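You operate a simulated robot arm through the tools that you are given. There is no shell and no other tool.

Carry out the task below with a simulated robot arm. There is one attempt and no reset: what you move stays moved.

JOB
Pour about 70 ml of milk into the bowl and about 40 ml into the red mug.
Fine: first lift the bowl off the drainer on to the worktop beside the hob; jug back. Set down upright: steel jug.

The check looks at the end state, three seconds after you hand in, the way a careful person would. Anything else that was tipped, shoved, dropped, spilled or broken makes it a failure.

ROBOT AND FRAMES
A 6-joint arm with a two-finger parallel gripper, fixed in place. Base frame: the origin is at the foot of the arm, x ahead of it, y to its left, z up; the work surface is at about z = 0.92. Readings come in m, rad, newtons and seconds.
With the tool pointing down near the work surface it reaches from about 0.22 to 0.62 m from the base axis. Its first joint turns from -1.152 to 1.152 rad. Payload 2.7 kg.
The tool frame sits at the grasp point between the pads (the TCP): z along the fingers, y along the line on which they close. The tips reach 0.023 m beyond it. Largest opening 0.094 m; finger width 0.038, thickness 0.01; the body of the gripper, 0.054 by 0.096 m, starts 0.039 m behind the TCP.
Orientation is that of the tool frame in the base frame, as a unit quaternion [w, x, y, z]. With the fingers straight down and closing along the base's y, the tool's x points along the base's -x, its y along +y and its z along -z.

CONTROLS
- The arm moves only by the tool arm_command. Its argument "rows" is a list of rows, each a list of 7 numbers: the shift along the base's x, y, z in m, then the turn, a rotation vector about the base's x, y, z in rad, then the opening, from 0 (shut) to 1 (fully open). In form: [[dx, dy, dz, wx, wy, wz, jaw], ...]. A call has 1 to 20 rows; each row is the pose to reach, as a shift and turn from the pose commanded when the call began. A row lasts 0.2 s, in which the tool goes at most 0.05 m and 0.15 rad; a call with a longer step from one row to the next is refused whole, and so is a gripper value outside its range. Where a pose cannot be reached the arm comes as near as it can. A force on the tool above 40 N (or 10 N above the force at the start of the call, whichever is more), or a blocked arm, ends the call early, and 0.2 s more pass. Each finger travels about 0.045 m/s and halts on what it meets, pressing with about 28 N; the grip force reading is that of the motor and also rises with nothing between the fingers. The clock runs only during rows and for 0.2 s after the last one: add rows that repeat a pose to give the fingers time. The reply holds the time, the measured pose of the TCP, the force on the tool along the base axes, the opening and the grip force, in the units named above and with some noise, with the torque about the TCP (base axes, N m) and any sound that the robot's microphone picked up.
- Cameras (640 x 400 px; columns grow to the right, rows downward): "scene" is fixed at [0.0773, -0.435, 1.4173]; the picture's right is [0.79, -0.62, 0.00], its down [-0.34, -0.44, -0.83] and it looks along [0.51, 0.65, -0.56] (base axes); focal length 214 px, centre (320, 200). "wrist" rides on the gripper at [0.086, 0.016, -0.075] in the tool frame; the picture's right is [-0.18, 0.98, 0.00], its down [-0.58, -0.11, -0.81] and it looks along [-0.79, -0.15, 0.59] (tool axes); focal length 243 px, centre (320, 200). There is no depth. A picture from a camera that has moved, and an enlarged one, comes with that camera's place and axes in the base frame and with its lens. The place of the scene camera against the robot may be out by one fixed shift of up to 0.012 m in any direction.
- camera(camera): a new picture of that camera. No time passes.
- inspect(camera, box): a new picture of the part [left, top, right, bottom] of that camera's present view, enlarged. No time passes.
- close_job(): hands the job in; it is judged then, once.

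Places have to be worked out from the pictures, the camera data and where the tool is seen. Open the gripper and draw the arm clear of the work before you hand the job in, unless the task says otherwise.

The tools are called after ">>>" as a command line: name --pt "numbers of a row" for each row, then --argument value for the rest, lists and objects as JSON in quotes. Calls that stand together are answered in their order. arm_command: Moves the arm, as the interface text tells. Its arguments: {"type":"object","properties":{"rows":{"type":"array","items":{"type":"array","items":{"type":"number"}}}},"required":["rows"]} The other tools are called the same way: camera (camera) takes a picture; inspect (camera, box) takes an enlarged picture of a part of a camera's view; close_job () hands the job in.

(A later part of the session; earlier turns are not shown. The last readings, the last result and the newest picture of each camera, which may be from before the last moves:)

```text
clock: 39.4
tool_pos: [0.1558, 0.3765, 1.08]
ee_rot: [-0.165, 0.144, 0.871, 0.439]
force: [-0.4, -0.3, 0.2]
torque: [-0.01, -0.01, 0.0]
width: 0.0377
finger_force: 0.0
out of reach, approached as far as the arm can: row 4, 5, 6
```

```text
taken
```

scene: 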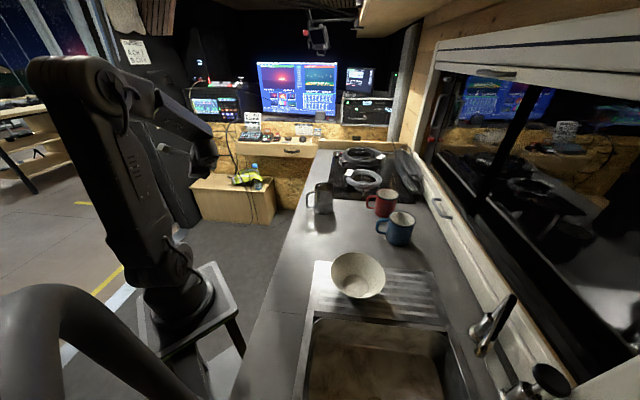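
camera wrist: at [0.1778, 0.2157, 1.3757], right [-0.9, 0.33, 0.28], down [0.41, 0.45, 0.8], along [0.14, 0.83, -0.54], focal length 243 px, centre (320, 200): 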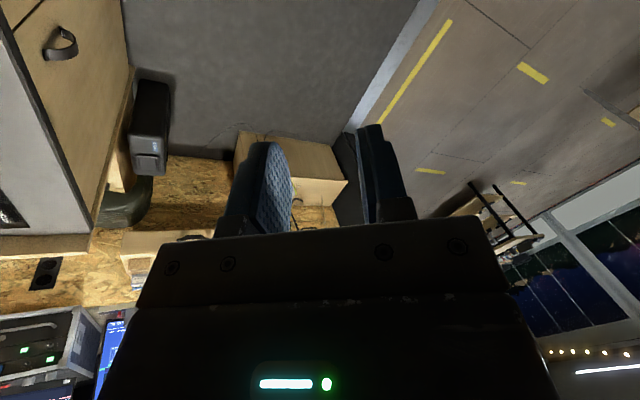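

The last rows were reached again after the block, as predicted, so the wrist should be back in its original branch. I now bring the tool to point straight down while raising it slightly.

>>> arm_command --pt "0.013 -0.01 0.006 -0.137 -0.026 0 0.4" --pt "0.027 -0.02 0.011 -0.274 -0.053 0 0.4" --pt "0.04 -0.03 0.017 -0.411 -0.079 0 0.4" --pt "0.053 -0.04 0.023 -0.549 -0.106 0 0.4" --pt "0.066 -0.05 0.029 -0.686 -0.132 0 0.4" --pt "0.08 -0.06 0.034 -0.823 -0.159 0 0.4" --pt "0.0928 -0.07 0.04 -0.96 -0.185 0 0.4" --pt "0.0928 -0.07 0.04 -0.96 -0.185 0 0.4"

>>> camera --camera "scene"

```text
clock: 41.2
tool_pos: [0.2488, 0.305, 1.1176]
ee_rot: [0.0, 0.165, 0.986, -0.002]
force: [0.1, 0.2, -0.2]
torque: [-0.01, 0.0, 0.0]
width: 0.0374
finger_force: 0.0
```

```text
taken
```

scene: 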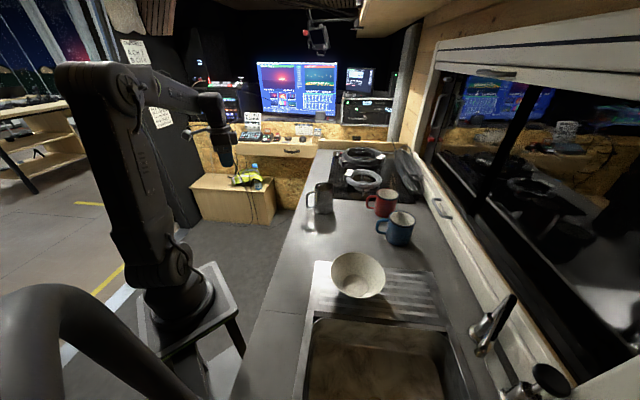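

The tool is straight down again with clean tracking. Lesson noted: avoid leaning the tool outward along the forearm near the base. I carry it high back to the centre, adjusting yaw to -30° for a grasp on the bowl's near-right rim, where the lean is sideways.

>>> arm_command --pt "0.014 -0.036 0.016 0 0 -0.024 0.4" --pt "0.028 -0.071 0.033 0 0 -0.048 0.4" --pt "0.041 -0.107 0.049 0 0 -0.072 0.4" --pt "0.055 -0.143 0.065 0 0 -0.096 0.4" --pt "0.069 -0.178 0.081 0 0 -0.12 0.4" --pt "0.083 -0.214 0.098 0 0 -0.144 0.4" --pt "0.096 -0.249 0.114 0 0 -0.168 0.4" --pt "0.11 -0.285 0.13 0 0 -0.192 0.4" --pt "0.11 -0.285 0.13 0 0 -0.192 0.4"

>>> arm_command --pt "-0.007 -0.04 -0.006 0 0 0 0.4" --pt "-0.015 -0.08 -0.012 0 0 0 0.4" --pt "-0.022 -0.12 -0.019 0 0 0 0.4" --pt "-0.03 -0.16 -0.025 0 0 0 0.4" --pt "-0.037 -0.2 -0.031 0 0 0 0.4" --pt "-0.045 -0.24 -0.038 0 0 0 0.4" --pt "-0.052 -0.28 -0.044 0 0 0 0.4" --pt "-0.06 -0.32 -0.05 0 0 0 0.4" --pt "-0.06 -0.32 -0.05 0 0 0 0.4"

>>> camera --camera "wrist"

>>> camera --camera "scene"

```text
clock: 43.2
tool_pos: [0.3595, 0.0186, 1.2477]
ee_rot: [-0.001, 0.258, 0.966, -0.001]
force: [-0.2, -0.5, -0.5]
torque: [0.03, 0.01, -0.01]
width: 0.0376
finger_force: 0.0
```

```text
clock: 45.2
tool_pos: [0.3011, -0.3026, 1.1986]
ee_rot: [-0.001, 0.259, 0.966, -0.001]
force: [-0.7, 0.2, 0.6]
torque: [-0.02, 0.03, 0.0]
width: 0.0378
finger_force: 0.2
```

```text
taken
camera wrist: at [0.2348, -0.245, 1.2706], right [0.65, 0.76, 0.0], down [0.45, -0.38, 0.81], along [0.61, -0.53, -0.59], focal length 243 px, centre (320, 200)
```

wrist: 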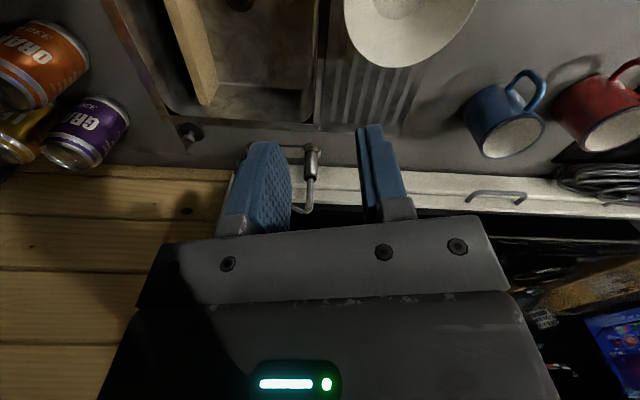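

```text
taken
```

scene: 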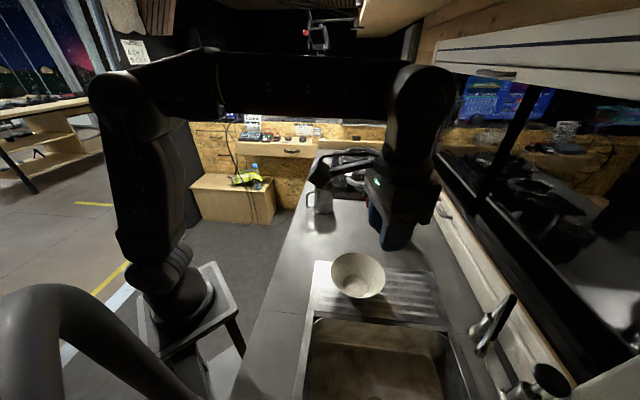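

I tilt 35° so the tool leans away from the bowl's near-right side and descend to the pre-grasp point.

>>> arm_command --pt "-0.001 -0.003 -0.02 0.106 -0.061 0 0.4" --pt "-0.001 -0.005 -0.04 0.213 -0.122 0 0.4" --pt "-0.002 -0.007 -0.06 0.319 -0.183 0 0.4" --pt "-0.002 -0.01 -0.09 0.425 -0.244 0 0.4" --pt "-0.003 -0.012 -0.12 0.5316 -0.3055 0 0.4" --pt "-0.003 -0.012 -0.155 0.5316 -0.3055 0 0.4" --pt "-0.003 -0.012 -0.155 0.5316 -0.3055 0 0.4"

>>> camera --camera "wrist"

>>> inspect --camera "scene" --box '[290, 210, 450, 310]'

```text
clock: 46.8
tool_pos: [0.2987, -0.3106, 1.0407]
ee_rot: [0.077, 0.246, 0.921, 0.291]
force: [0.1, 1.5, 0.6]
torque: [-0.03, 0.01, -0.04]
width: 0.0377
finger_force: 0.1
```

```text
taken
camera wrist: at [0.2095, -0.2944, 1.11], right [0.56, 0.6, 0.57], down [0.23, -0.77, 0.6], along [0.8, -0.21, -0.57], focal length 243 px, centre (320, 200)
```

wrist: 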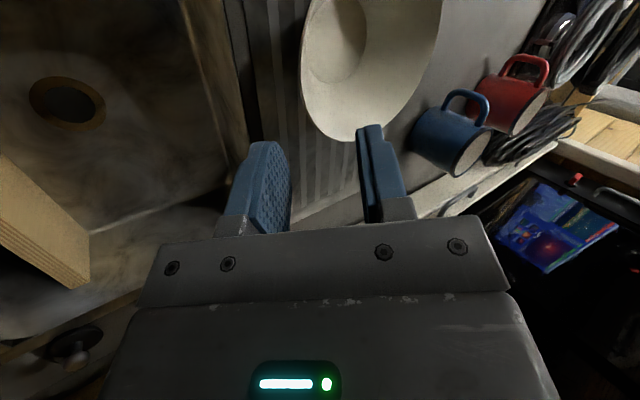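

```text
4.00 times, centred on (370, 260) of scene
camera zoom: at [0.0773, -0.435, 1.4173], right [0.79, -0.62, 0.0], down [-0.34, -0.44, -0.83], along [0.51, 0.65, -0.56], focal length 858 px, centre (120, -40)
```

zoom: 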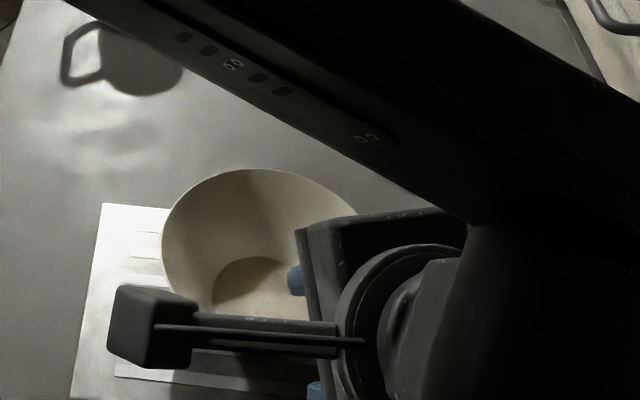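

The near-right rim projects where predicted (within about 2 mm). I slide down the wall line so the fingers straddle it.

>>> arm_command --pt "-0.0035 -0.006 0 0 0 0 0.38" --pt "0.002 0.003 -0.015 0 0 0 0.35" --pt "0.007 0.012 -0.03 0 0 0 0.32" --pt "0.0125 0.021 -0.046 0 0 0 0.32" --pt "0.018 0.031 -0.061 0 0 0 0.32" --pt "0.023 0.0395 -0.0756 0 0 0 0.32" --pt "0.023 0.0395 -0.0756 0 0 0 0.32"

>>> camera --camera "wrist"

>>> inspect --camera "wrist" --box '[220, 80, 460, 230]'

```text
clock: 48.4
tool_pos: [0.3194, -0.2715, 0.9696]
ee_rot: [0.077, 0.246, 0.921, 0.292]
force: [0.4, -0.9, 0.3]
torque: [0.01, 0.03, 0.0]
width: 0.03
finger_force: 0.1
```

```text
taken
camera wrist: at [0.2303, -0.2543, 1.0384], right [0.56, 0.6, 0.56], down [0.23, -0.77, 0.6], along [0.79, -0.21, -0.57], focal length 243 px, centre (320, 200)
```

wrist: 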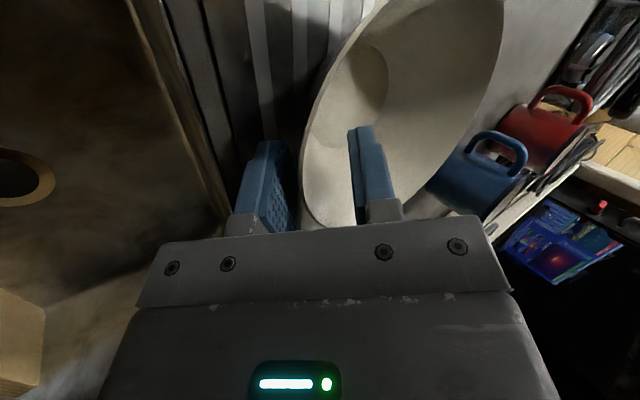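

```text
2.67 times, centred on (340, 155) of wrist
camera zoom: at [0.2303, -0.2543, 1.0384], right [0.56, 0.6, 0.56], down [0.23, -0.77, 0.6], along [0.79, -0.21, -0.57], focal length 647 px, centre (267, 320)
```

zoom: 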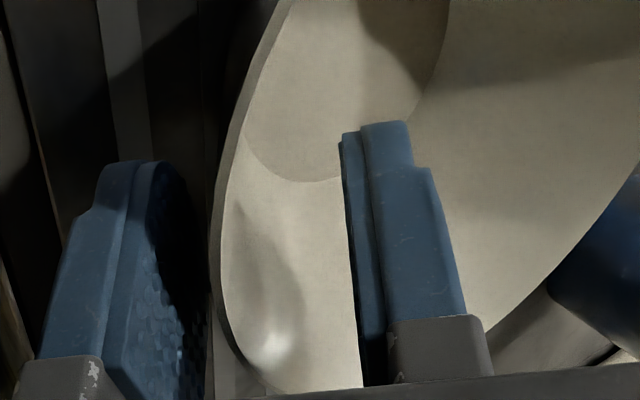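

The fingers straddle the wall well. I close on it.

>>> arm_command --pt "0 0 0 0 0 0 0.2" --pt "0 0 0 0 0 0 0.1" --pt "0 0 0 0 0 0 0" --pt "0 0 0 0 0 0 0" --pt "0 0 0 0 0 0 0"

>>> inspect --camera "wrist" --box '[220, 80, 460, 230]'

```text
clock: 49.6
tool_pos: [0.3193, -0.2733, 0.9706]
ee_rot: [0.077, 0.247, 0.921, 0.292]
force: [-0.7, -0.8, -2.0]
torque: [-0.11, 0.11, 0.03]
width: 0.0032
finger_force: 27.9
```

```text
2.67 times, centred on (340, 155) of wrist
camera zoom: at [0.2303, -0.2545, 1.0386], right [0.56, 0.6, 0.56], down [0.23, -0.77, 0.6], along [0.79, -0.21, -0.57], focal length 647 px, centre (267, 320)
```

zoom: 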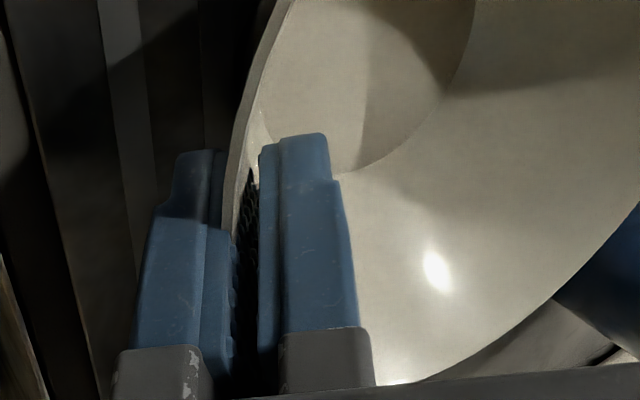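

The grip closed on a 3 mm wall with almost no side force, so the alignment is right. I lift the bowl straight up 12 cm gently.

>>> arm_command --pt "0 0 0.01 0 0 0 0" --pt "0 0 0.025 0 0 0 0" --pt "0 0 0.045 0 0 0 0" --pt "0 0 0.07 0 0 0 0" --pt "0 0 0.095 0 0 0 0" --pt "0 0 0.12 0 0 0 0" --pt "0 0 0.12 0 0 0 0" --pt "0 0 0.12 0 0 0 0"

>>> camera --camera "wrist"

>>> camera --camera "scene"

```text
clock: 51.4
tool_pos: [0.3205, -0.2722, 1.0906]
ee_rot: [0.078, 0.247, 0.921, 0.291]
force: [0.3, -0.1, -1.6]
torque: [-0.13, 0.05, 0.01]
width: 0.0029
finger_force: 28.0
```

```text
taken
camera wrist: at [0.2306, -0.2551, 1.1598], right [0.56, 0.6, 0.56], down [0.23, -0.77, 0.6], along [0.79, -0.21, -0.57], focal length 243 px, centre (320, 200)
```

wrist: 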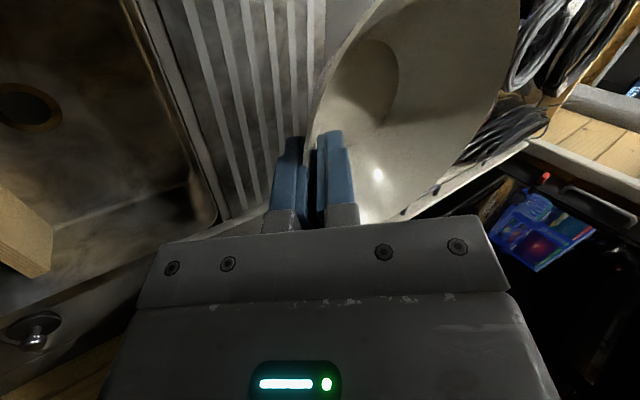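

```text
taken
```

scene: 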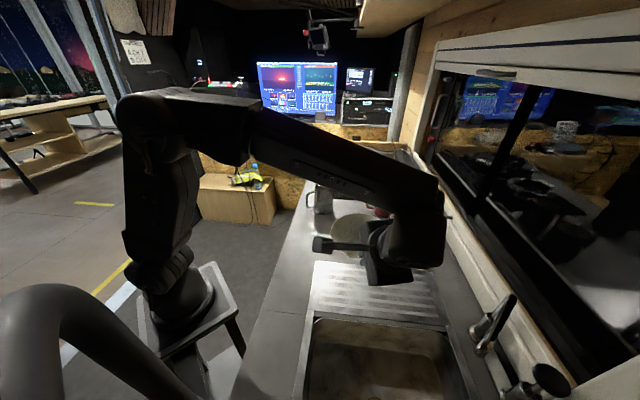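

The bowl is held level at about 1.6 N. I carry it across at this height to above the free worktop between drainer and hob, bowl centre aimed at (0.495, -0.06).

>>> arm_command --pt "0.018 0.02 0.01 0 0 0 0" --pt "0.037 0.041 0.02 0 0 0 0" --pt "0.056 0.062 0.02 0 0 0 0" --pt "0.075 0.083 0.02 0 0 0 0" --pt "0.094 0.104 0.02 0 0 0 0" --pt "0.113 0.124 0.02 0 0 0 0" --pt "0.132 0.145 0.02 0 0 0 0" --pt "0.148 0.163 0.02 0 0 0 0" --pt "0.148 0.163 0.02 0 0 0 0"

>>> camera --camera "wrist"

>>> camera --camera "scene"

>>> inspect --camera "scene" --box '[280, 140, 440, 240]'

```text
clock: 53.4
tool_pos: [0.4713, -0.1082, 1.1072]
ee_rot: [0.077, 0.248, 0.921, 0.292]
force: [-0.1, -0.2, -2.4]
torque: [-0.1, 0.03, -0.01]
width: 0.0027
finger_force: 28.0
```

```text
taken
camera wrist: at [0.3811, -0.0908, 1.1756], right [0.56, 0.6, 0.56], down [0.23, -0.77, 0.6], along [0.79, -0.21, -0.57], focal length 243 px, centre (320, 200)
```

wrist: 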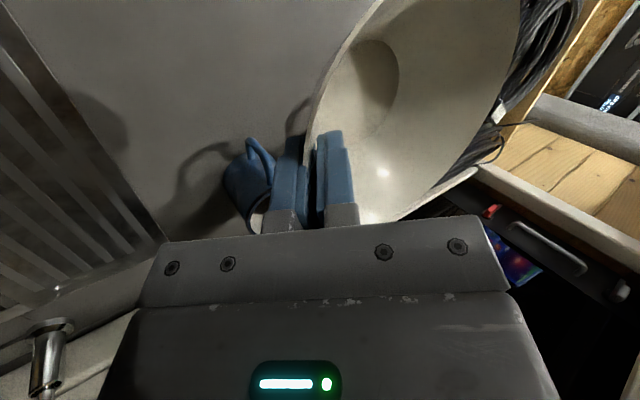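

```text
taken
```

scene: 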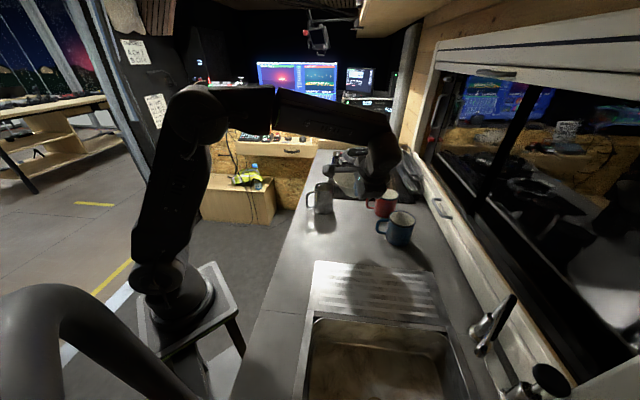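

```text
4.00 times, centred on (360, 190) of scene
camera zoom: at [0.0774, -0.435, 1.4173], right [0.79, -0.62, 0.0], down [-0.34, -0.44, -0.83], along [0.51, 0.65, -0.56], focal length 858 px, centre (160, 240)
```

zoom: 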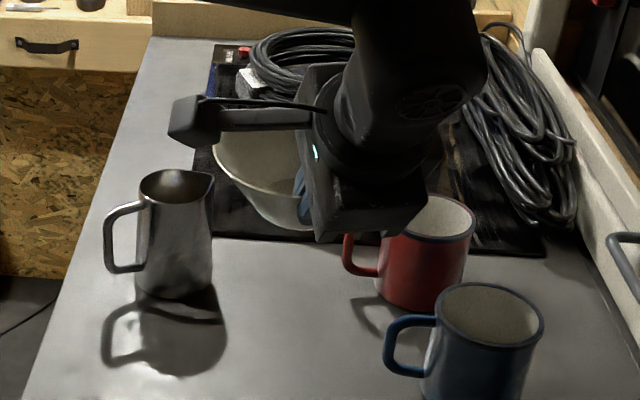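

All is clear around the target: the jug, red mug and blue mug are all outside the descent path. I lower the bowl, stopping about 1 cm above the surface to check.

>>> arm_command --pt "0 0 -0.025 0 0 0 0" --pt "0 0 -0.05 0 0 0 0" --pt "0 0 -0.075 0 0 0 0" --pt "0 0 -0.1 0 0 0 0" --pt "0 0 -0.12 0 0 0 0" --pt "0 0 -0.13 0 0 0 0" --pt "0 0 -0.13 0 0 0 0"

>>> inspect --camera "scene" --box '[280, 140, 440, 240]'

>>> camera --camera "wrist"

```text
clock: 55.0
tool_pos: [0.4682, -0.1075, 0.9792]
ee_rot: [0.077, 0.246, 0.921, 0.291]
force: [0.2, 0.6, -2.2]
torque: [-0.13, 0.09, 0.04]
width: 0.0026
finger_force: 27.8
```

```text
4.00 times, centred on (360, 190) of scene
camera zoom: at [0.0774, -0.435, 1.4173], right [0.79, -0.62, 0.0], down [-0.34, -0.44, -0.83], along [0.51, 0.65, -0.56], focal length 858 px, centre (160, 240)
```

zoom: 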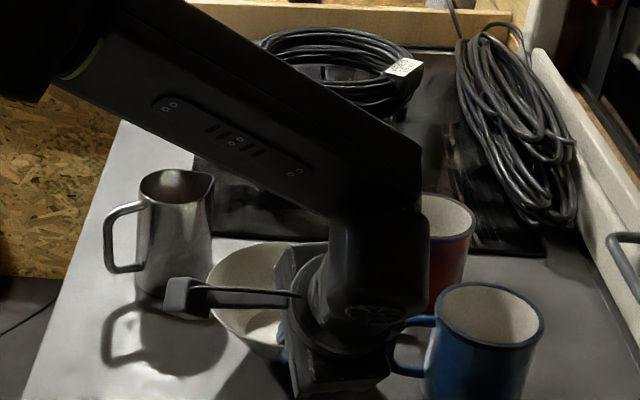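

```text
taken
camera wrist: at [0.3783, -0.0907, 1.0471], right [0.56, 0.6, 0.56], down [0.23, -0.77, 0.6], along [0.79, -0.21, -0.57], focal length 243 px, centre (320, 200)
```

wrist: 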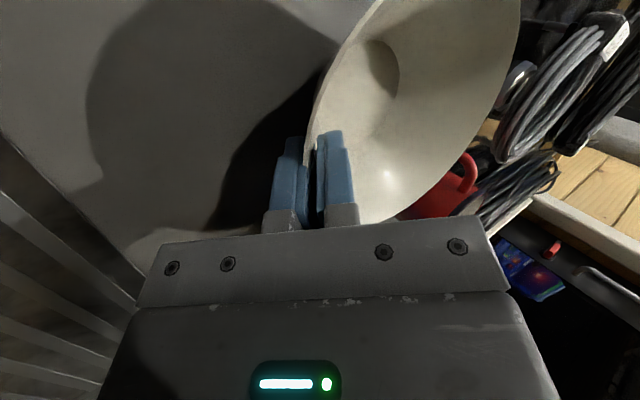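

Everything is clear and the bowl is about 1 cm above the worktop. I lower in small steps and watch the force for contact.

>>> arm_command --pt "0 0 -0.003 0 0 0 0" --pt "0 0 -0.006 0 0 0 0" --pt "0 0 -0.009 0 0 0 0" --pt "0 0 -0.009 0 0 0 0"

```text
clock: 56.0
tool_pos: [0.469, -0.1082, 0.9692]
ee_rot: [0.077, 0.248, 0.921, 0.291]
force: [-0.6, -0.3, -2.1]
torque: [-0.11, 0.07, -0.04]
width: 0.003
finger_force: 27.9
```

>>> arm_command --pt "0 0 -0.001 0 0 0 0" --pt "0 0 -0.002 0 0 0 0" --pt "0 0 -0.003 0 0 0 0" --pt "0 0 -0.003 0 0 0 0"

```text
clock: 57.0
tool_pos: [0.4683, -0.1083, 0.9675]
ee_rot: [0.077, 0.246, 0.921, 0.291]
force: [-6.1, -2.8, 12.1]
torque: [0.31, 0.32, 0.23]
width: 0.0025
finger_force: 27.9
```

Contact is made (12 N upward). I ease off 2 mm and open the fingers a little to release.

>>> arm_command --pt "0 0 0.002 0 0 0 0" --pt "0 0 0.002 0 0 0 0.1" --pt "0 0 0.002 0 0 0 0.2" --pt "0 0 0.002 0 0 0 0.3" --pt "0 0 0.002 0 0 0 0.3" --pt "0 0 0.002 0 0 0 0.3"

>>> camera --camera "wrist"

```text
clock: 58.4
tool_pos: [0.4682, -0.1082, 0.968]
ee_rot: [0.077, 0.247, 0.921, 0.291]
force: [-0.5, 0.3, 0.6]
torque: [0.02, -0.01, -0.02]
width: 0.0283
finger_force: 0.0
```

```text
taken
camera wrist: at [0.3789, -0.0907, 1.036], right [0.56, 0.6, 0.56], down [0.23, -0.77, 0.6], along [0.79, -0.21, -0.57], focal length 243 px, centre (320, 200)
```

wrist: 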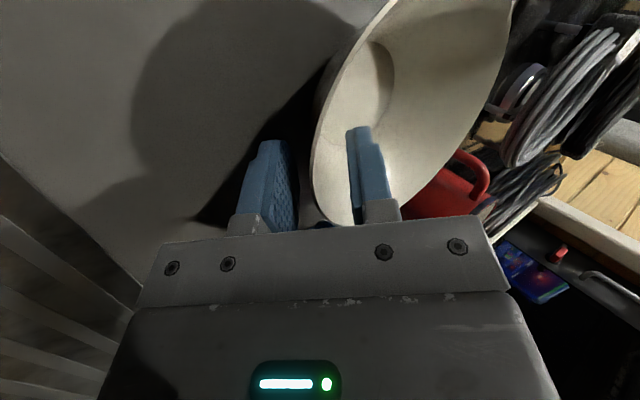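

The bowl stands free on the worktop. I back out along the wall direction and rise.

>>> arm_command --pt "-0.005 -0.009 0.015 0 0 0 0.3" --pt "-0.0105 -0.018 0.03 0 0 0 0.3" --pt "-0.016 -0.027 0.045 0 0 0 0.3" --pt "-0.021 -0.0365 0.06 0 0 0 0.3" --pt "-0.026 -0.045 0.074 0 0 0 0.4" --pt "-0.026 -0.045 0.11 0 0 0 0.5" --pt "-0.026 -0.045 0.15 0 0 0 0.6" --pt "-0.026 -0.045 0.19 0 0 0 0.6"

>>> camera --camera "scene"

>>> camera --camera "wrist"

```text
clock: 60.2
tool_pos: [0.442, -0.1523, 1.1585]
ee_rot: [0.077, 0.248, 0.921, 0.291]
force: [-0.1, -0.2, 0.3]
torque: [0.0, -0.01, -0.02]
width: 0.0567
finger_force: 0.1
```

```text
taken
```

scene: 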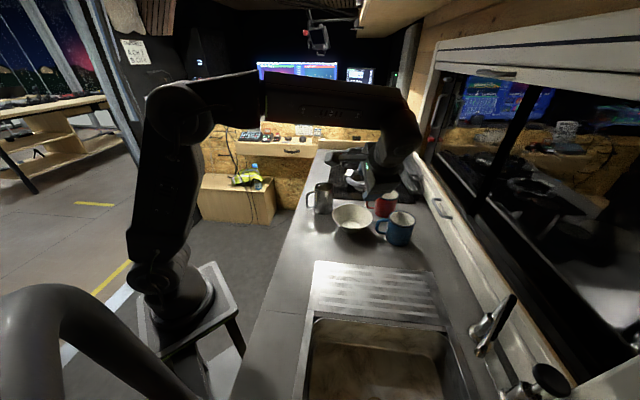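

```text
taken
camera wrist: at [0.3517, -0.1349, 1.2267], right [0.56, 0.6, 0.56], down [0.23, -0.77, 0.6], along [0.79, -0.21, -0.57], focal length 243 px, centre (320, 200)
```

wrist: 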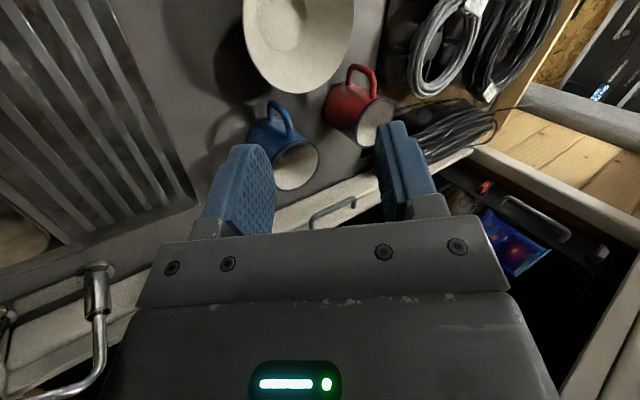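

The bowl stands upright on the worktop between the jug and the mugs. I untilt the tool and move up to a viewing position over the steel jug.

>>> arm_command --pt "-0.004 0.01 0.035 -0.106 0.061 0 0.7" --pt "-0.008 0.04 0.065 -0.213 0.122 0 0.8" --pt "-0.012 0.08 0.09 -0.319 0.183 0 0.9" --pt "-0.016 0.12 0.11 -0.425 0.244 0 1" --pt "-0.02 0.16 0.125 -0.5316 0.3055 0 1" --pt "-0.024 0.2 0.135 -0.5316 0.3055 0 1" --pt "-0.028 0.24 0.135 -0.5316 0.3055 0 1" --pt "-0.031 0.27 0.135 -0.5316 0.3055 0 1" --pt "-0.031 0.27 0.135 -0.5316 0.3055 0 1"

>>> arm_command --pt "0 0 0 0 0 0.13 1" --pt "0 0 0 0 0 0.26 1" --pt "0 0 0 0 0 0.26 1"

>>> camera --camera "wrist"

>>> camera --camera "scene"

```text
clock: 62.2
tool_pos: [0.4122, 0.1171, 1.2903]
ee_rot: [-0.001, 0.259, 0.966, -0.001]
force: [-1.5, 0.2, 0.0]
torque: [-0.02, 0.0, 0.01]
width: 0.0942
finger_force: 0.2
```

```text
clock: 63.0
tool_pos: [0.4119, 0.118, 1.2918]
ee_rot: [0.0, 0.131, 0.991, -0.001]
force: [0.5, -0.2, 0.7]
torque: [0.0, 0.01, -0.01]
width: 0.094
finger_force: 0.0
```

```text
taken
camera wrist: at [0.3325, 0.1546, 1.3638], right [0.43, 0.9, 0.0], down [0.53, -0.26, 0.81], along [0.73, -0.35, -0.59], focal length 243 px, centre (320, 200)
```

wrist: 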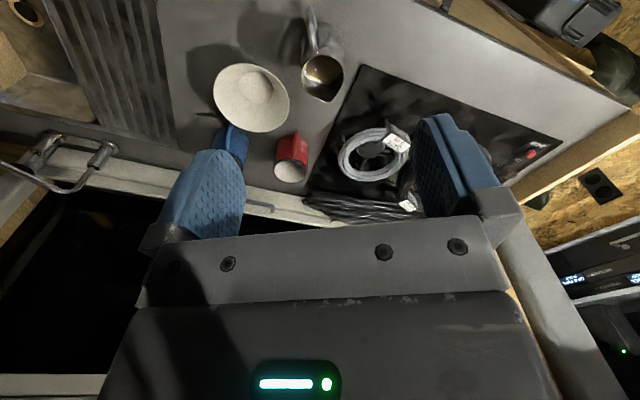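

```text
taken
```

scene: 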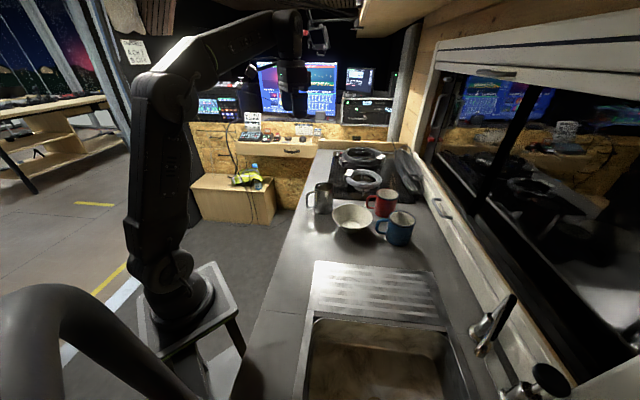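

>>> inspect --camera "wrist" --box '[282, 5, 362, 105]'

>>> inspect --camera "wrist" --box '[190, 40, 350, 200]'

>>> inspect --camera "scene" --box '[290, 165, 430, 255]'

```text
4.00 times, centred on (322, 55) of wrist
camera zoom: at [0.3325, 0.1546, 1.3638], right [0.43, 0.9, 0.0], down [0.53, -0.26, 0.81], along [0.73, -0.35, -0.59], focal length 970 px, centre (312, 780)
```

zoom: 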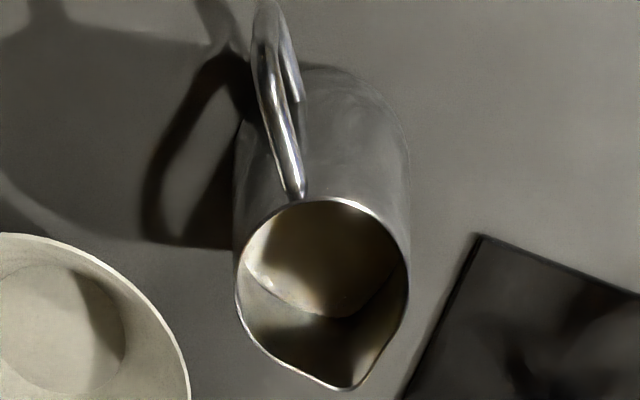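

```text
2.50 times, centred on (270, 120) of wrist
camera zoom: at [0.3325, 0.1546, 1.3638], right [0.43, 0.9, 0.0], down [0.53, -0.26, 0.81], along [0.73, -0.35, -0.59], focal length 606 px, centre (445, 400)
```

zoom: 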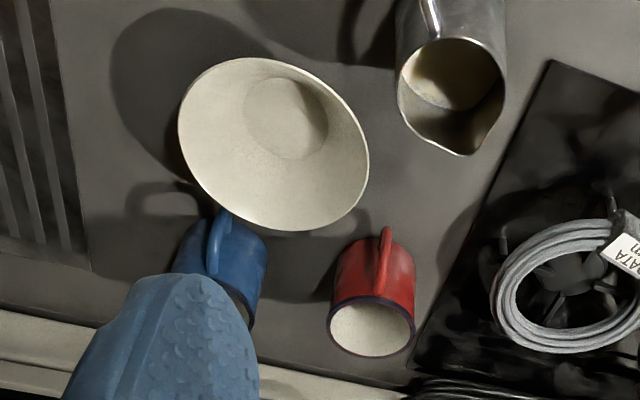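

```text
4.44 times, centred on (360, 210) of scene
camera zoom: at [0.0773, -0.435, 1.4173], right [0.79, -0.62, 0.0], down [-0.34, -0.44, -0.83], along [0.51, 0.65, -0.56], focal length 953 px, centre (142, 156)
```

zoom: 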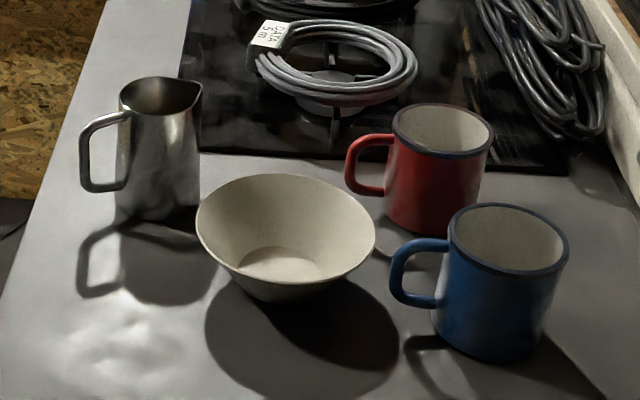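

I can see into the jug: its rim centre is at about (0.4855, 0.0855), rim z ≈ 1.027, spout pointing at about -12°, milk roughly 28 mm below the rim. I move above the jug with the closing axis square to the spout.

>>> arm_command --pt "0.019 -0.008 -0.02 0 0 0.017 1" --pt "0.038 -0.016 -0.05 0 0 0.034 1" --pt "0.057 -0.024 -0.09 0 0 0.05 1" --pt "0.0745 -0.031 -0.125 0 0 0.05 1" --pt "0.0745 -0.031 -0.165 0 0 0.05 1" --pt "0.0745 -0.031 -0.205 0 0 0.05 1" --pt "0.0745 -0.031 -0.205 0 0 0.05 1"

>>> camera --camera "wrist"

>>> inspect --camera "scene" --box '[270, 130, 430, 230]'

```text
clock: 64.6
tool_pos: [0.4878, 0.0867, 1.0901]
ee_rot: [0.0, 0.106, 0.994, 0.0]
force: [0.2, -0.9, 0.0]
torque: [-0.01, 0.0, 0.02]
width: 0.0939
finger_force: 0.0
```

```text
taken
camera wrist: at [0.4057, 0.1207, 1.1617], right [0.39, 0.92, 0.0], down [0.55, -0.23, 0.81], along [0.74, -0.31, -0.59], focal length 243 px, centre (320, 200)
```

wrist: 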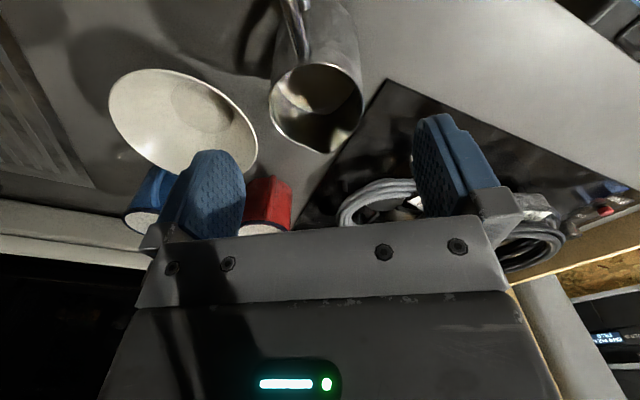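

```text
4.00 times, centred on (350, 180) of scene
camera zoom: at [0.0773, -0.435, 1.4173], right [0.79, -0.62, 0.0], down [-0.34, -0.44, -0.83], along [0.51, 0.65, -0.56], focal length 858 px, centre (200, 280)
```

zoom: 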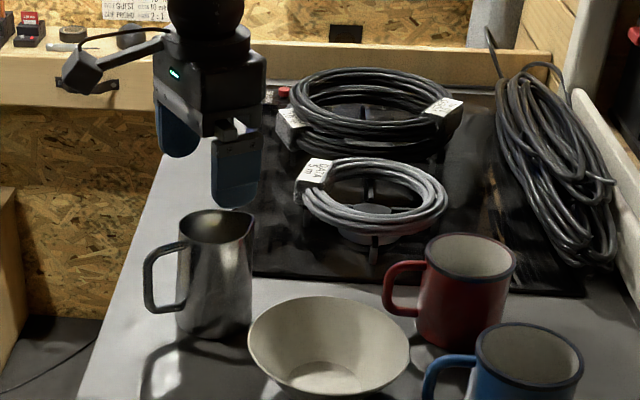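

The fingers are lined up on either side of the jug's rim. I descend to straddle the upper body, palm staying about 1 cm above the rim.

>>> arm_command --pt "0 0 -0.02 0 0 0 1" --pt "0 0 -0.04 0 0 0 1" --pt "0 0 -0.055 0 0 0 1" --pt "0 0 -0.07 0 0 0 1" --pt "0 0 -0.08 0 0 0 1" --pt "0 0 -0.09 0 0 0 1" --pt "0 0 -0.09 0 0 0 1"

>>> camera --camera "wrist"

>>> inspect --camera "scene" --box '[270, 130, 430, 230]'

```text
clock: 66.2
tool_pos: [0.4853, 0.0856, 0.9985]
ee_rot: [0.0, 0.106, 0.994, 0.0]
force: [0.3, -0.6, -0.5]
torque: [0.02, -0.02, 0.01]
width: 0.0941
finger_force: 0.0
```

```text
taken
camera wrist: at [0.4046, 0.1208, 1.07], right [0.39, 0.92, 0.0], down [0.55, -0.23, 0.81], along [0.74, -0.31, -0.59], focal length 243 px, centre (320, 200)
```

wrist: 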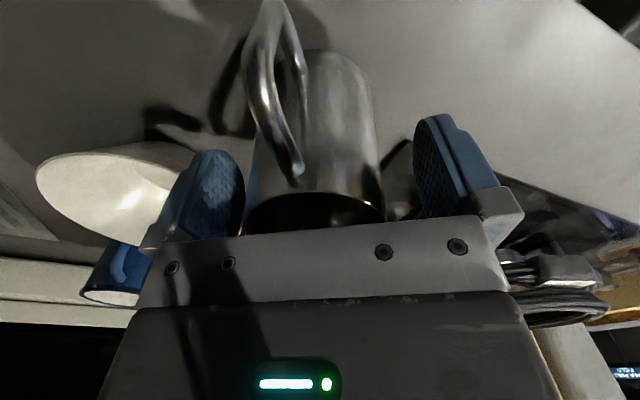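

```text
4.00 times, centred on (350, 180) of scene
camera zoom: at [0.0773, -0.435, 1.4173], right [0.79, -0.62, 0.0], down [-0.34, -0.44, -0.83], along [0.51, 0.65, -0.56], focal length 858 px, centre (200, 280)
```

zoom: 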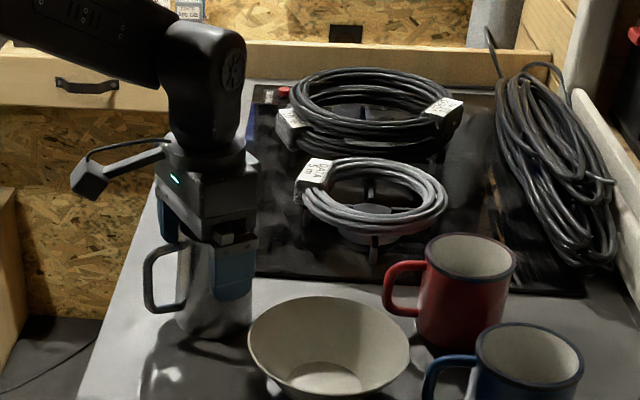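

The jug's body is between the fingers with no contact. I close the gripper.

>>> arm_command --pt "0 0 0 0 0 0 0.8" --pt "0 0 0 0 0 0 0.6" --pt "0 0 0 0 0 0 0.4" --pt "0 0 0 0 0 0 0.3" --pt "0 0 0 0 0 0 0.3" --pt "0 0 0 0 0 0 0.3"

>>> camera --camera "wrist"

```text
clock: 67.6
tool_pos: [0.4857, 0.0867, 0.9978]
ee_rot: [0.001, 0.106, 0.994, -0.001]
force: [0.0, -1.2, 0.4]
torque: [-0.05, -0.02, 0.01]
width: 0.0677
finger_force: 27.9
```

```text
taken
camera wrist: at [0.4046, 0.1207, 1.0701], right [0.39, 0.92, 0.0], down [0.55, -0.23, 0.81], along [0.74, -0.31, -0.59], focal length 243 px, centre (320, 200)
```

wrist: 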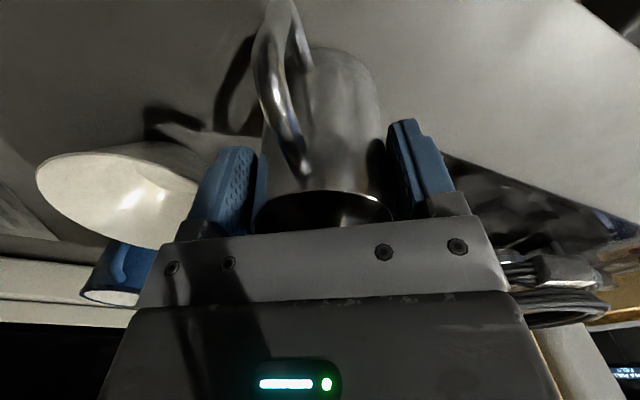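

Gripped at 68 mm with full grip force. I lift the jug smoothly by 10 cm and take some still readings of its weight.

>>> arm_command --pt "0 0 0.006 0 0 0 0.3" --pt "0 0 0.016 0 0 0 0.3" --pt "0 0 0.03 0 0 0 0.3" --pt "0 0 0.045 0 0 0 0.3" --pt "0 0 0.06 0 0 0 0.3" --pt "0 0 0.075 0 0 0 0.3" --pt "0 0 0.088 0 0 0 0.3" --pt "0 0 0.096 0 0 0 0.3" --pt "0 0 0.1 0 0 0 0.3" --pt "0 0 0.1 0 0 0 0.3" --pt "0 0 0.1 0 0 0 0.3"

>>> arm_command --pt "0 0 0 0 0 0 0.3"

>>> arm_command --pt "0 0 0 0 0 0 0.3"

>>> arm_command --pt "0 0 0 0 0 0 0.3"

>>> arm_command --pt "0 0 0 0 0 0 0.3"

>>> arm_command --pt "0 0 0 0 0 0 0.3"

>>> camera --camera "wrist"

>>> camera --camera "scene"

```text
clock: 70.0
tool_pos: [0.4869, 0.0846, 1.0952]
ee_rot: [-0.001, 0.107, 0.994, -0.001]
force: [-0.8, -0.9, -3.3]
torque: [0.01, 0.04, 0.01]
width: 0.0677
finger_force: 28.0
```

```text
clock: 70.4
tool_pos: [0.4859, 0.0856, 1.0959]
ee_rot: [-0.001, 0.106, 0.994, 0.0]
force: [-0.2, -0.1, -3.1]
torque: [0.03, 0.03, 0.01]
width: 0.0678
finger_force: 28.2
```

```text
clock: 70.8
tool_pos: [0.4853, 0.0846, 1.0962]
ee_rot: [0.0, 0.106, 0.994, 0.0]
force: [0.1, -0.1, -3.0]
torque: [0.03, 0.08, -0.01]
width: 0.0677
finger_force: 27.7
```

```text
clock: 71.2
tool_pos: [0.4865, 0.0852, 1.0978]
ee_rot: [-0.001, 0.106, 0.994, 0.0]
force: [0.3, 0.3, -2.5]
torque: [0.0, 0.0, -0.02]
width: 0.0675
finger_force: 28.3
```

```text
clock: 71.6
tool_pos: [0.487, 0.0851, 1.0964]
ee_rot: [-0.001, 0.106, 0.994, 0.0]
force: [0.1, 0.1, -4.1]
torque: [0.0, 0.03, 0.03]
width: 0.0676
finger_force: 27.9
```

```text
clock: 72.0
tool_pos: [0.4878, 0.085, 1.0973]
ee_rot: [-0.001, 0.106, 0.994, -0.001]
force: [0.3, 1.4, -2.0]
torque: [-0.02, 0.03, -0.03]
width: 0.0677
finger_force: 27.8
```

```text
taken
camera wrist: at [0.4058, 0.1193, 1.1691], right [0.39, 0.92, 0.0], down [0.55, -0.23, 0.81], along [0.74, -0.31, -0.59], focal length 243 px, centre (320, 200)
```

wrist: 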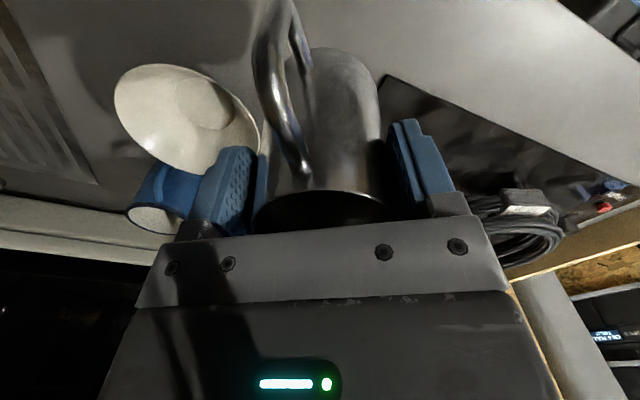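

```text
taken
```

scene: 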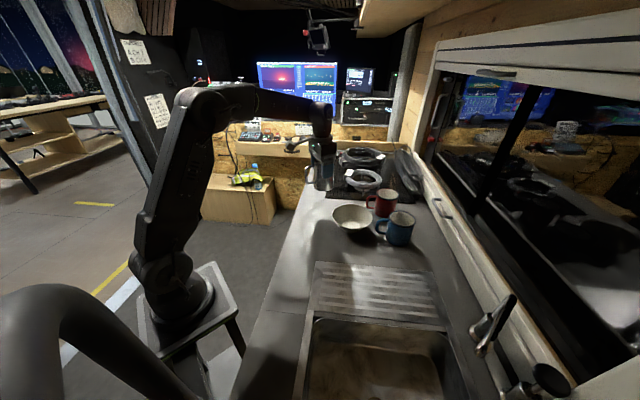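

The jug is held steadily (about 3 N) and clear. Next I turn it in place towards the bowl, spout towards -y, in small yaw steps while watching that it stays upright.

>>> arm_command --pt "0 0 0.005 0 0 -0.08 0.3" --pt "0 0 0.01 0 0 -0.18 0.3" --pt "0 0 0.01 0 0 -0.28 0.3" --pt "0 0 0.01 0 0 -0.38 0.3" --pt "0 0 0.01 0 0 -0.48 0.3" --pt "0 0 0.01 0 0 -0.56 0.3" --pt "0 0 0.01 0 0 -0.6 0.3" --pt "0 0 0.01 0 0 -0.6 0.3"

>>> camera --camera "scene"

```text
clock: 73.8
tool_pos: [0.4848, 0.085, 1.1067]
ee_rot: [0.0, 0.396, 0.918, 0.0]
force: [0.1, -0.2, -3.3]
torque: [-0.02, 0.03, 0.03]
width: 0.0673
finger_force: 28.0
```

```text
taken
```

scene: 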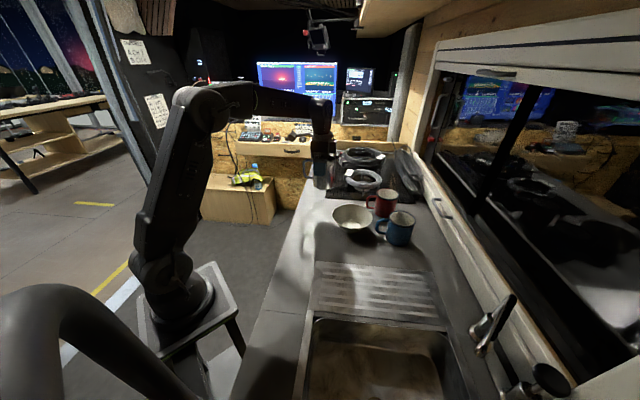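

Still upright and tracking. I continue the yaw to about -90° and shift slightly toward the pour position above the bowl's left side.

>>> arm_command --pt "0.002 0 0 0 0 -0.08 0.3" --pt "0.004 0 0 0 0 -0.18 0.3" --pt "0.006 0 0 0 0 -0.28 0.3" --pt "0.008 0 0 0 0 -0.38 0.3" --pt "0.01 0 0 0 0 -0.48 0.3" --pt "0.0115 0 0 0 0 -0.58 0.3" --pt "0.0115 0 0 0 0 -0.68 0.3" --pt "0.0115 0 0 0 0 -0.757 0.3" --pt "0.0115 0 0 0 0 -0.757 0.3"

>>> camera --camera "wrist"

>>> inspect --camera "scene" --box '[270, 130, 430, 230]'

```text
clock: 75.8
tool_pos: [0.4972, 0.0853, 1.1084]
ee_rot: [0.0, 0.707, 0.707, 0.0]
force: [-0.7, -0.3, -3.4]
torque: [0.02, -0.02, 0.03]
width: 0.0679
finger_force: 28.3
```

```text
taken
camera wrist: at [0.5137, 0.172, 1.1801], right [0.98, -0.19, 0.0], down [-0.11, -0.58, 0.81], along [-0.15, -0.79, -0.59], focal length 243 px, centre (320, 200)
```

wrist: 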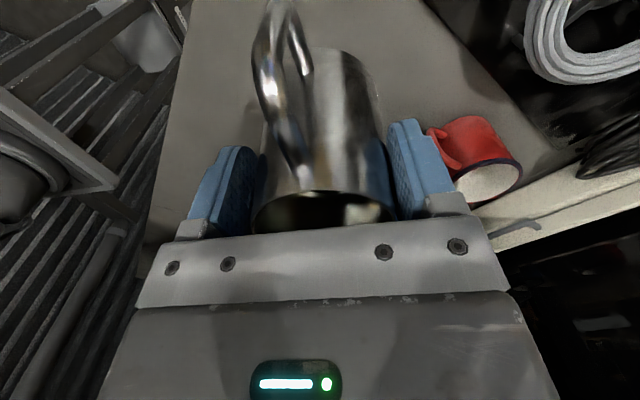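

```text
4.00 times, centred on (350, 180) of scene
camera zoom: at [0.0774, -0.435, 1.4173], right [0.79, -0.62, 0.0], down [-0.34, -0.44, -0.83], along [0.51, 0.65, -0.56], focal length 858 px, centre (200, 280)
```

zoom: 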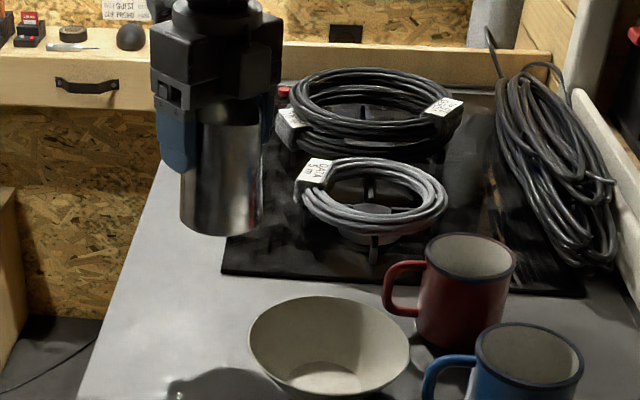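

The jug is upright with its spout toward the bowl. I move it to the bowl's left side and tilt it gently to 28°, below the expected pour onset, keeping the lip over the bowl.

>>> arm_command --pt "0 -0.01 -0.001 0 0 0 0.3" --pt "0 -0.025 -0.003 0 0 0 0.3" --pt "0 -0.04 -0.005 0.03 0 0 0.3" --pt "0 -0.052 -0.008 0.09 0 0 0.3" --pt "0 -0.06 -0.012 0.15 0 0 0.3" --pt "0 -0.066 -0.017 0.21 0 0 0.3" --pt "0 -0.071 -0.022 0.27 0 0 0.3" --pt "0 -0.074 -0.027 0.33 0 0 0.3" --pt "0 -0.076 -0.032 0.39 0 0 0.3" --pt "0 -0.078 -0.036 0.44 0 0 0.3" --pt "0 -0.079 -0.04 0.48 0 0 0.3" --pt "0 -0.079 -0.04 0.49 0 0 0.3" --pt "0 -0.079 -0.04 0.49 0 0 0.3"

>>> camera --camera "wrist"

>>> inspect --camera "scene" --box '[290, 150, 420, 240]'

```text
clock: 78.6
tool_pos: [0.4968, 0.0074, 1.0671]
ee_rot: [-0.172, 0.686, 0.686, 0.17]
force: [0.2, 0.0, -3.1]
torque: [-0.06, 0.02, -0.05]
width: 0.0677
finger_force: 28.2
```

```text
taken
camera wrist: at [0.5137, 0.0478, 1.1707], right [0.98, -0.16, -0.09], down [-0.11, -0.89, 0.44], along [-0.15, -0.42, -0.9], focal length 243 px, centre (320, 200)
```

wrist: 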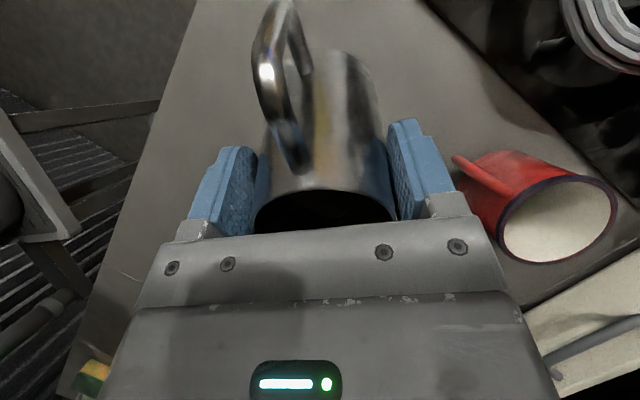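

```text
4.44 times, centred on (355, 195) of scene
camera zoom: at [0.0774, -0.435, 1.4173], right [0.79, -0.62, 0.0], down [-0.34, -0.44, -0.83], along [0.51, 0.65, -0.56], focal length 953 px, centre (164, 222)
```

zoom: 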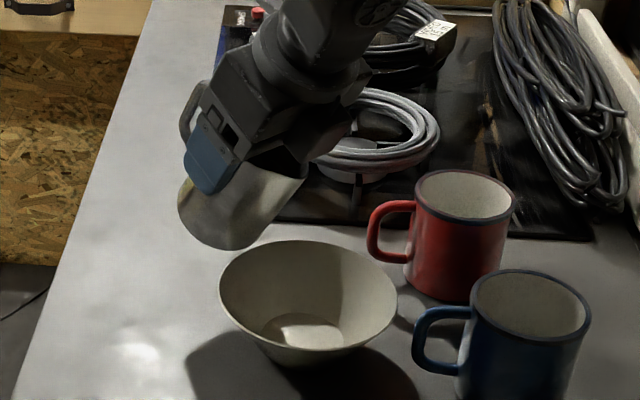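

The lip sits over the bowl as intended and nothing has spilled. I tilt further to 34° in small steps and look again.

>>> arm_command --pt "0 0 -0.002 0.035 0 0 0.3" --pt "0 0 -0.004 0.07 0 0 0.3" --pt "0 0 -0.005 0.104 0 0 0.3" --pt "0 0 -0.005 0.104 0 0 0.3" --pt "0 0 -0.005 0.104 0 0 0.3"

>>> inspect --camera "scene" --box '[310, 170, 390, 240]'

```text
clock: 79.8
tool_pos: [0.4969, 0.0057, 1.0617]
ee_rot: [-0.208, 0.676, 0.676, 0.207]
force: [0.2, 0.5, -3.5]
torque: [-0.08, 0.0, -0.01]
width: 0.0674
finger_force: 27.5
```

```text
5.71 times, centred on (350, 205) of scene
camera zoom: at [0.0774, -0.435, 1.4173], right [0.79, -0.62, 0.0], down [-0.34, -0.44, -0.83], along [0.51, 0.65, -0.56], focal length 1226 px, centre (149, 171)
```

zoom: 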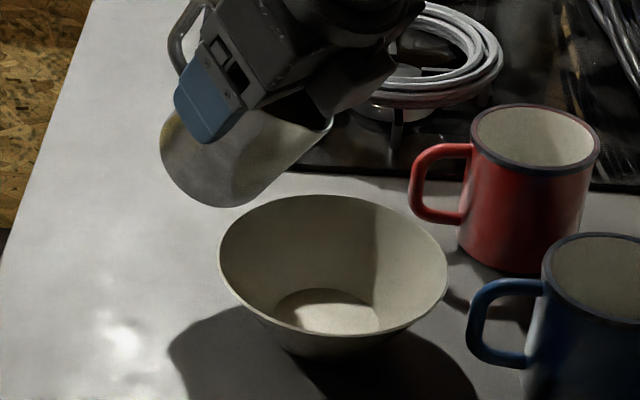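

No milk yet. I go on to 39°.

>>> arm_command --pt "0 0 0.001 0.03 0 0 0.3" --pt "0 0 0.002 0.06 0 0 0.3" --pt "0 0 0.003 0.087 0 0 0.3" --pt "0 0 0.003 0.087 0 0 0.3" --pt "0 0 0.003 0.087 0 0 0.3"

>>> inspect --camera "scene" --box '[310, 170, 390, 240]'

```text
clock: 81.0
tool_pos: [0.4977, 0.0066, 1.0641]
ee_rot: [-0.236, 0.667, 0.667, 0.236]
force: [1.0, 1.6, -2.7]
torque: [-0.06, 0.01, 0.0]
width: 0.0677
finger_force: 27.6
```

```text
5.71 times, centred on (350, 205) of scene
camera zoom: at [0.0774, -0.435, 1.4173], right [0.79, -0.62, 0.0], down [-0.34, -0.44, -0.83], along [0.51, 0.65, -0.56], focal length 1226 px, centre (149, 171)
```

zoom: 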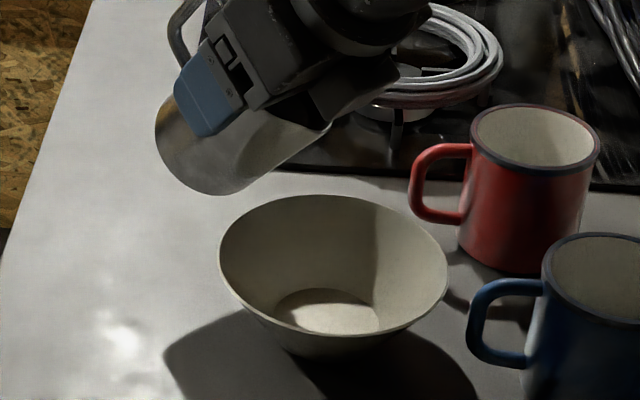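

Still dry at 39°. On to 43°.

>>> arm_command --pt "0 0 0.001 0.025 0 0 0.3" --pt "0 0 0.002 0.05 0 0 0.3" --pt "0 0 0.003 0.07 0 0 0.3" --pt "0 0 0.003 0.07 0 0 0.3" --pt "0 0 0.003 0.07 0 0 0.3"

>>> inspect --camera "scene" --box '[310, 170, 390, 240]'

```text
clock: 82.2
tool_pos: [0.4968, 0.0063, 1.0693]
ee_rot: [-0.261, 0.657, 0.658, 0.259]
force: [-0.4, 1.3, -2.5]
torque: [-0.07, 0.01, -0.01]
width: 0.0677
finger_force: 28.4
```

```text
5.71 times, centred on (350, 205) of scene
camera zoom: at [0.0774, -0.435, 1.4173], right [0.79, -0.62, 0.0], down [-0.34, -0.44, -0.83], along [0.51, 0.65, -0.56], focal length 1226 px, centre (149, 171)
```

zoom: 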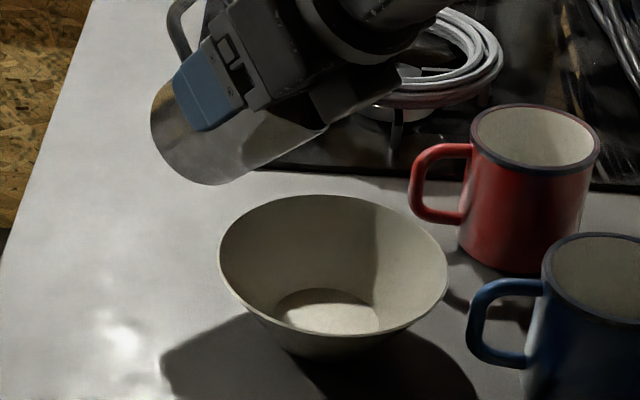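

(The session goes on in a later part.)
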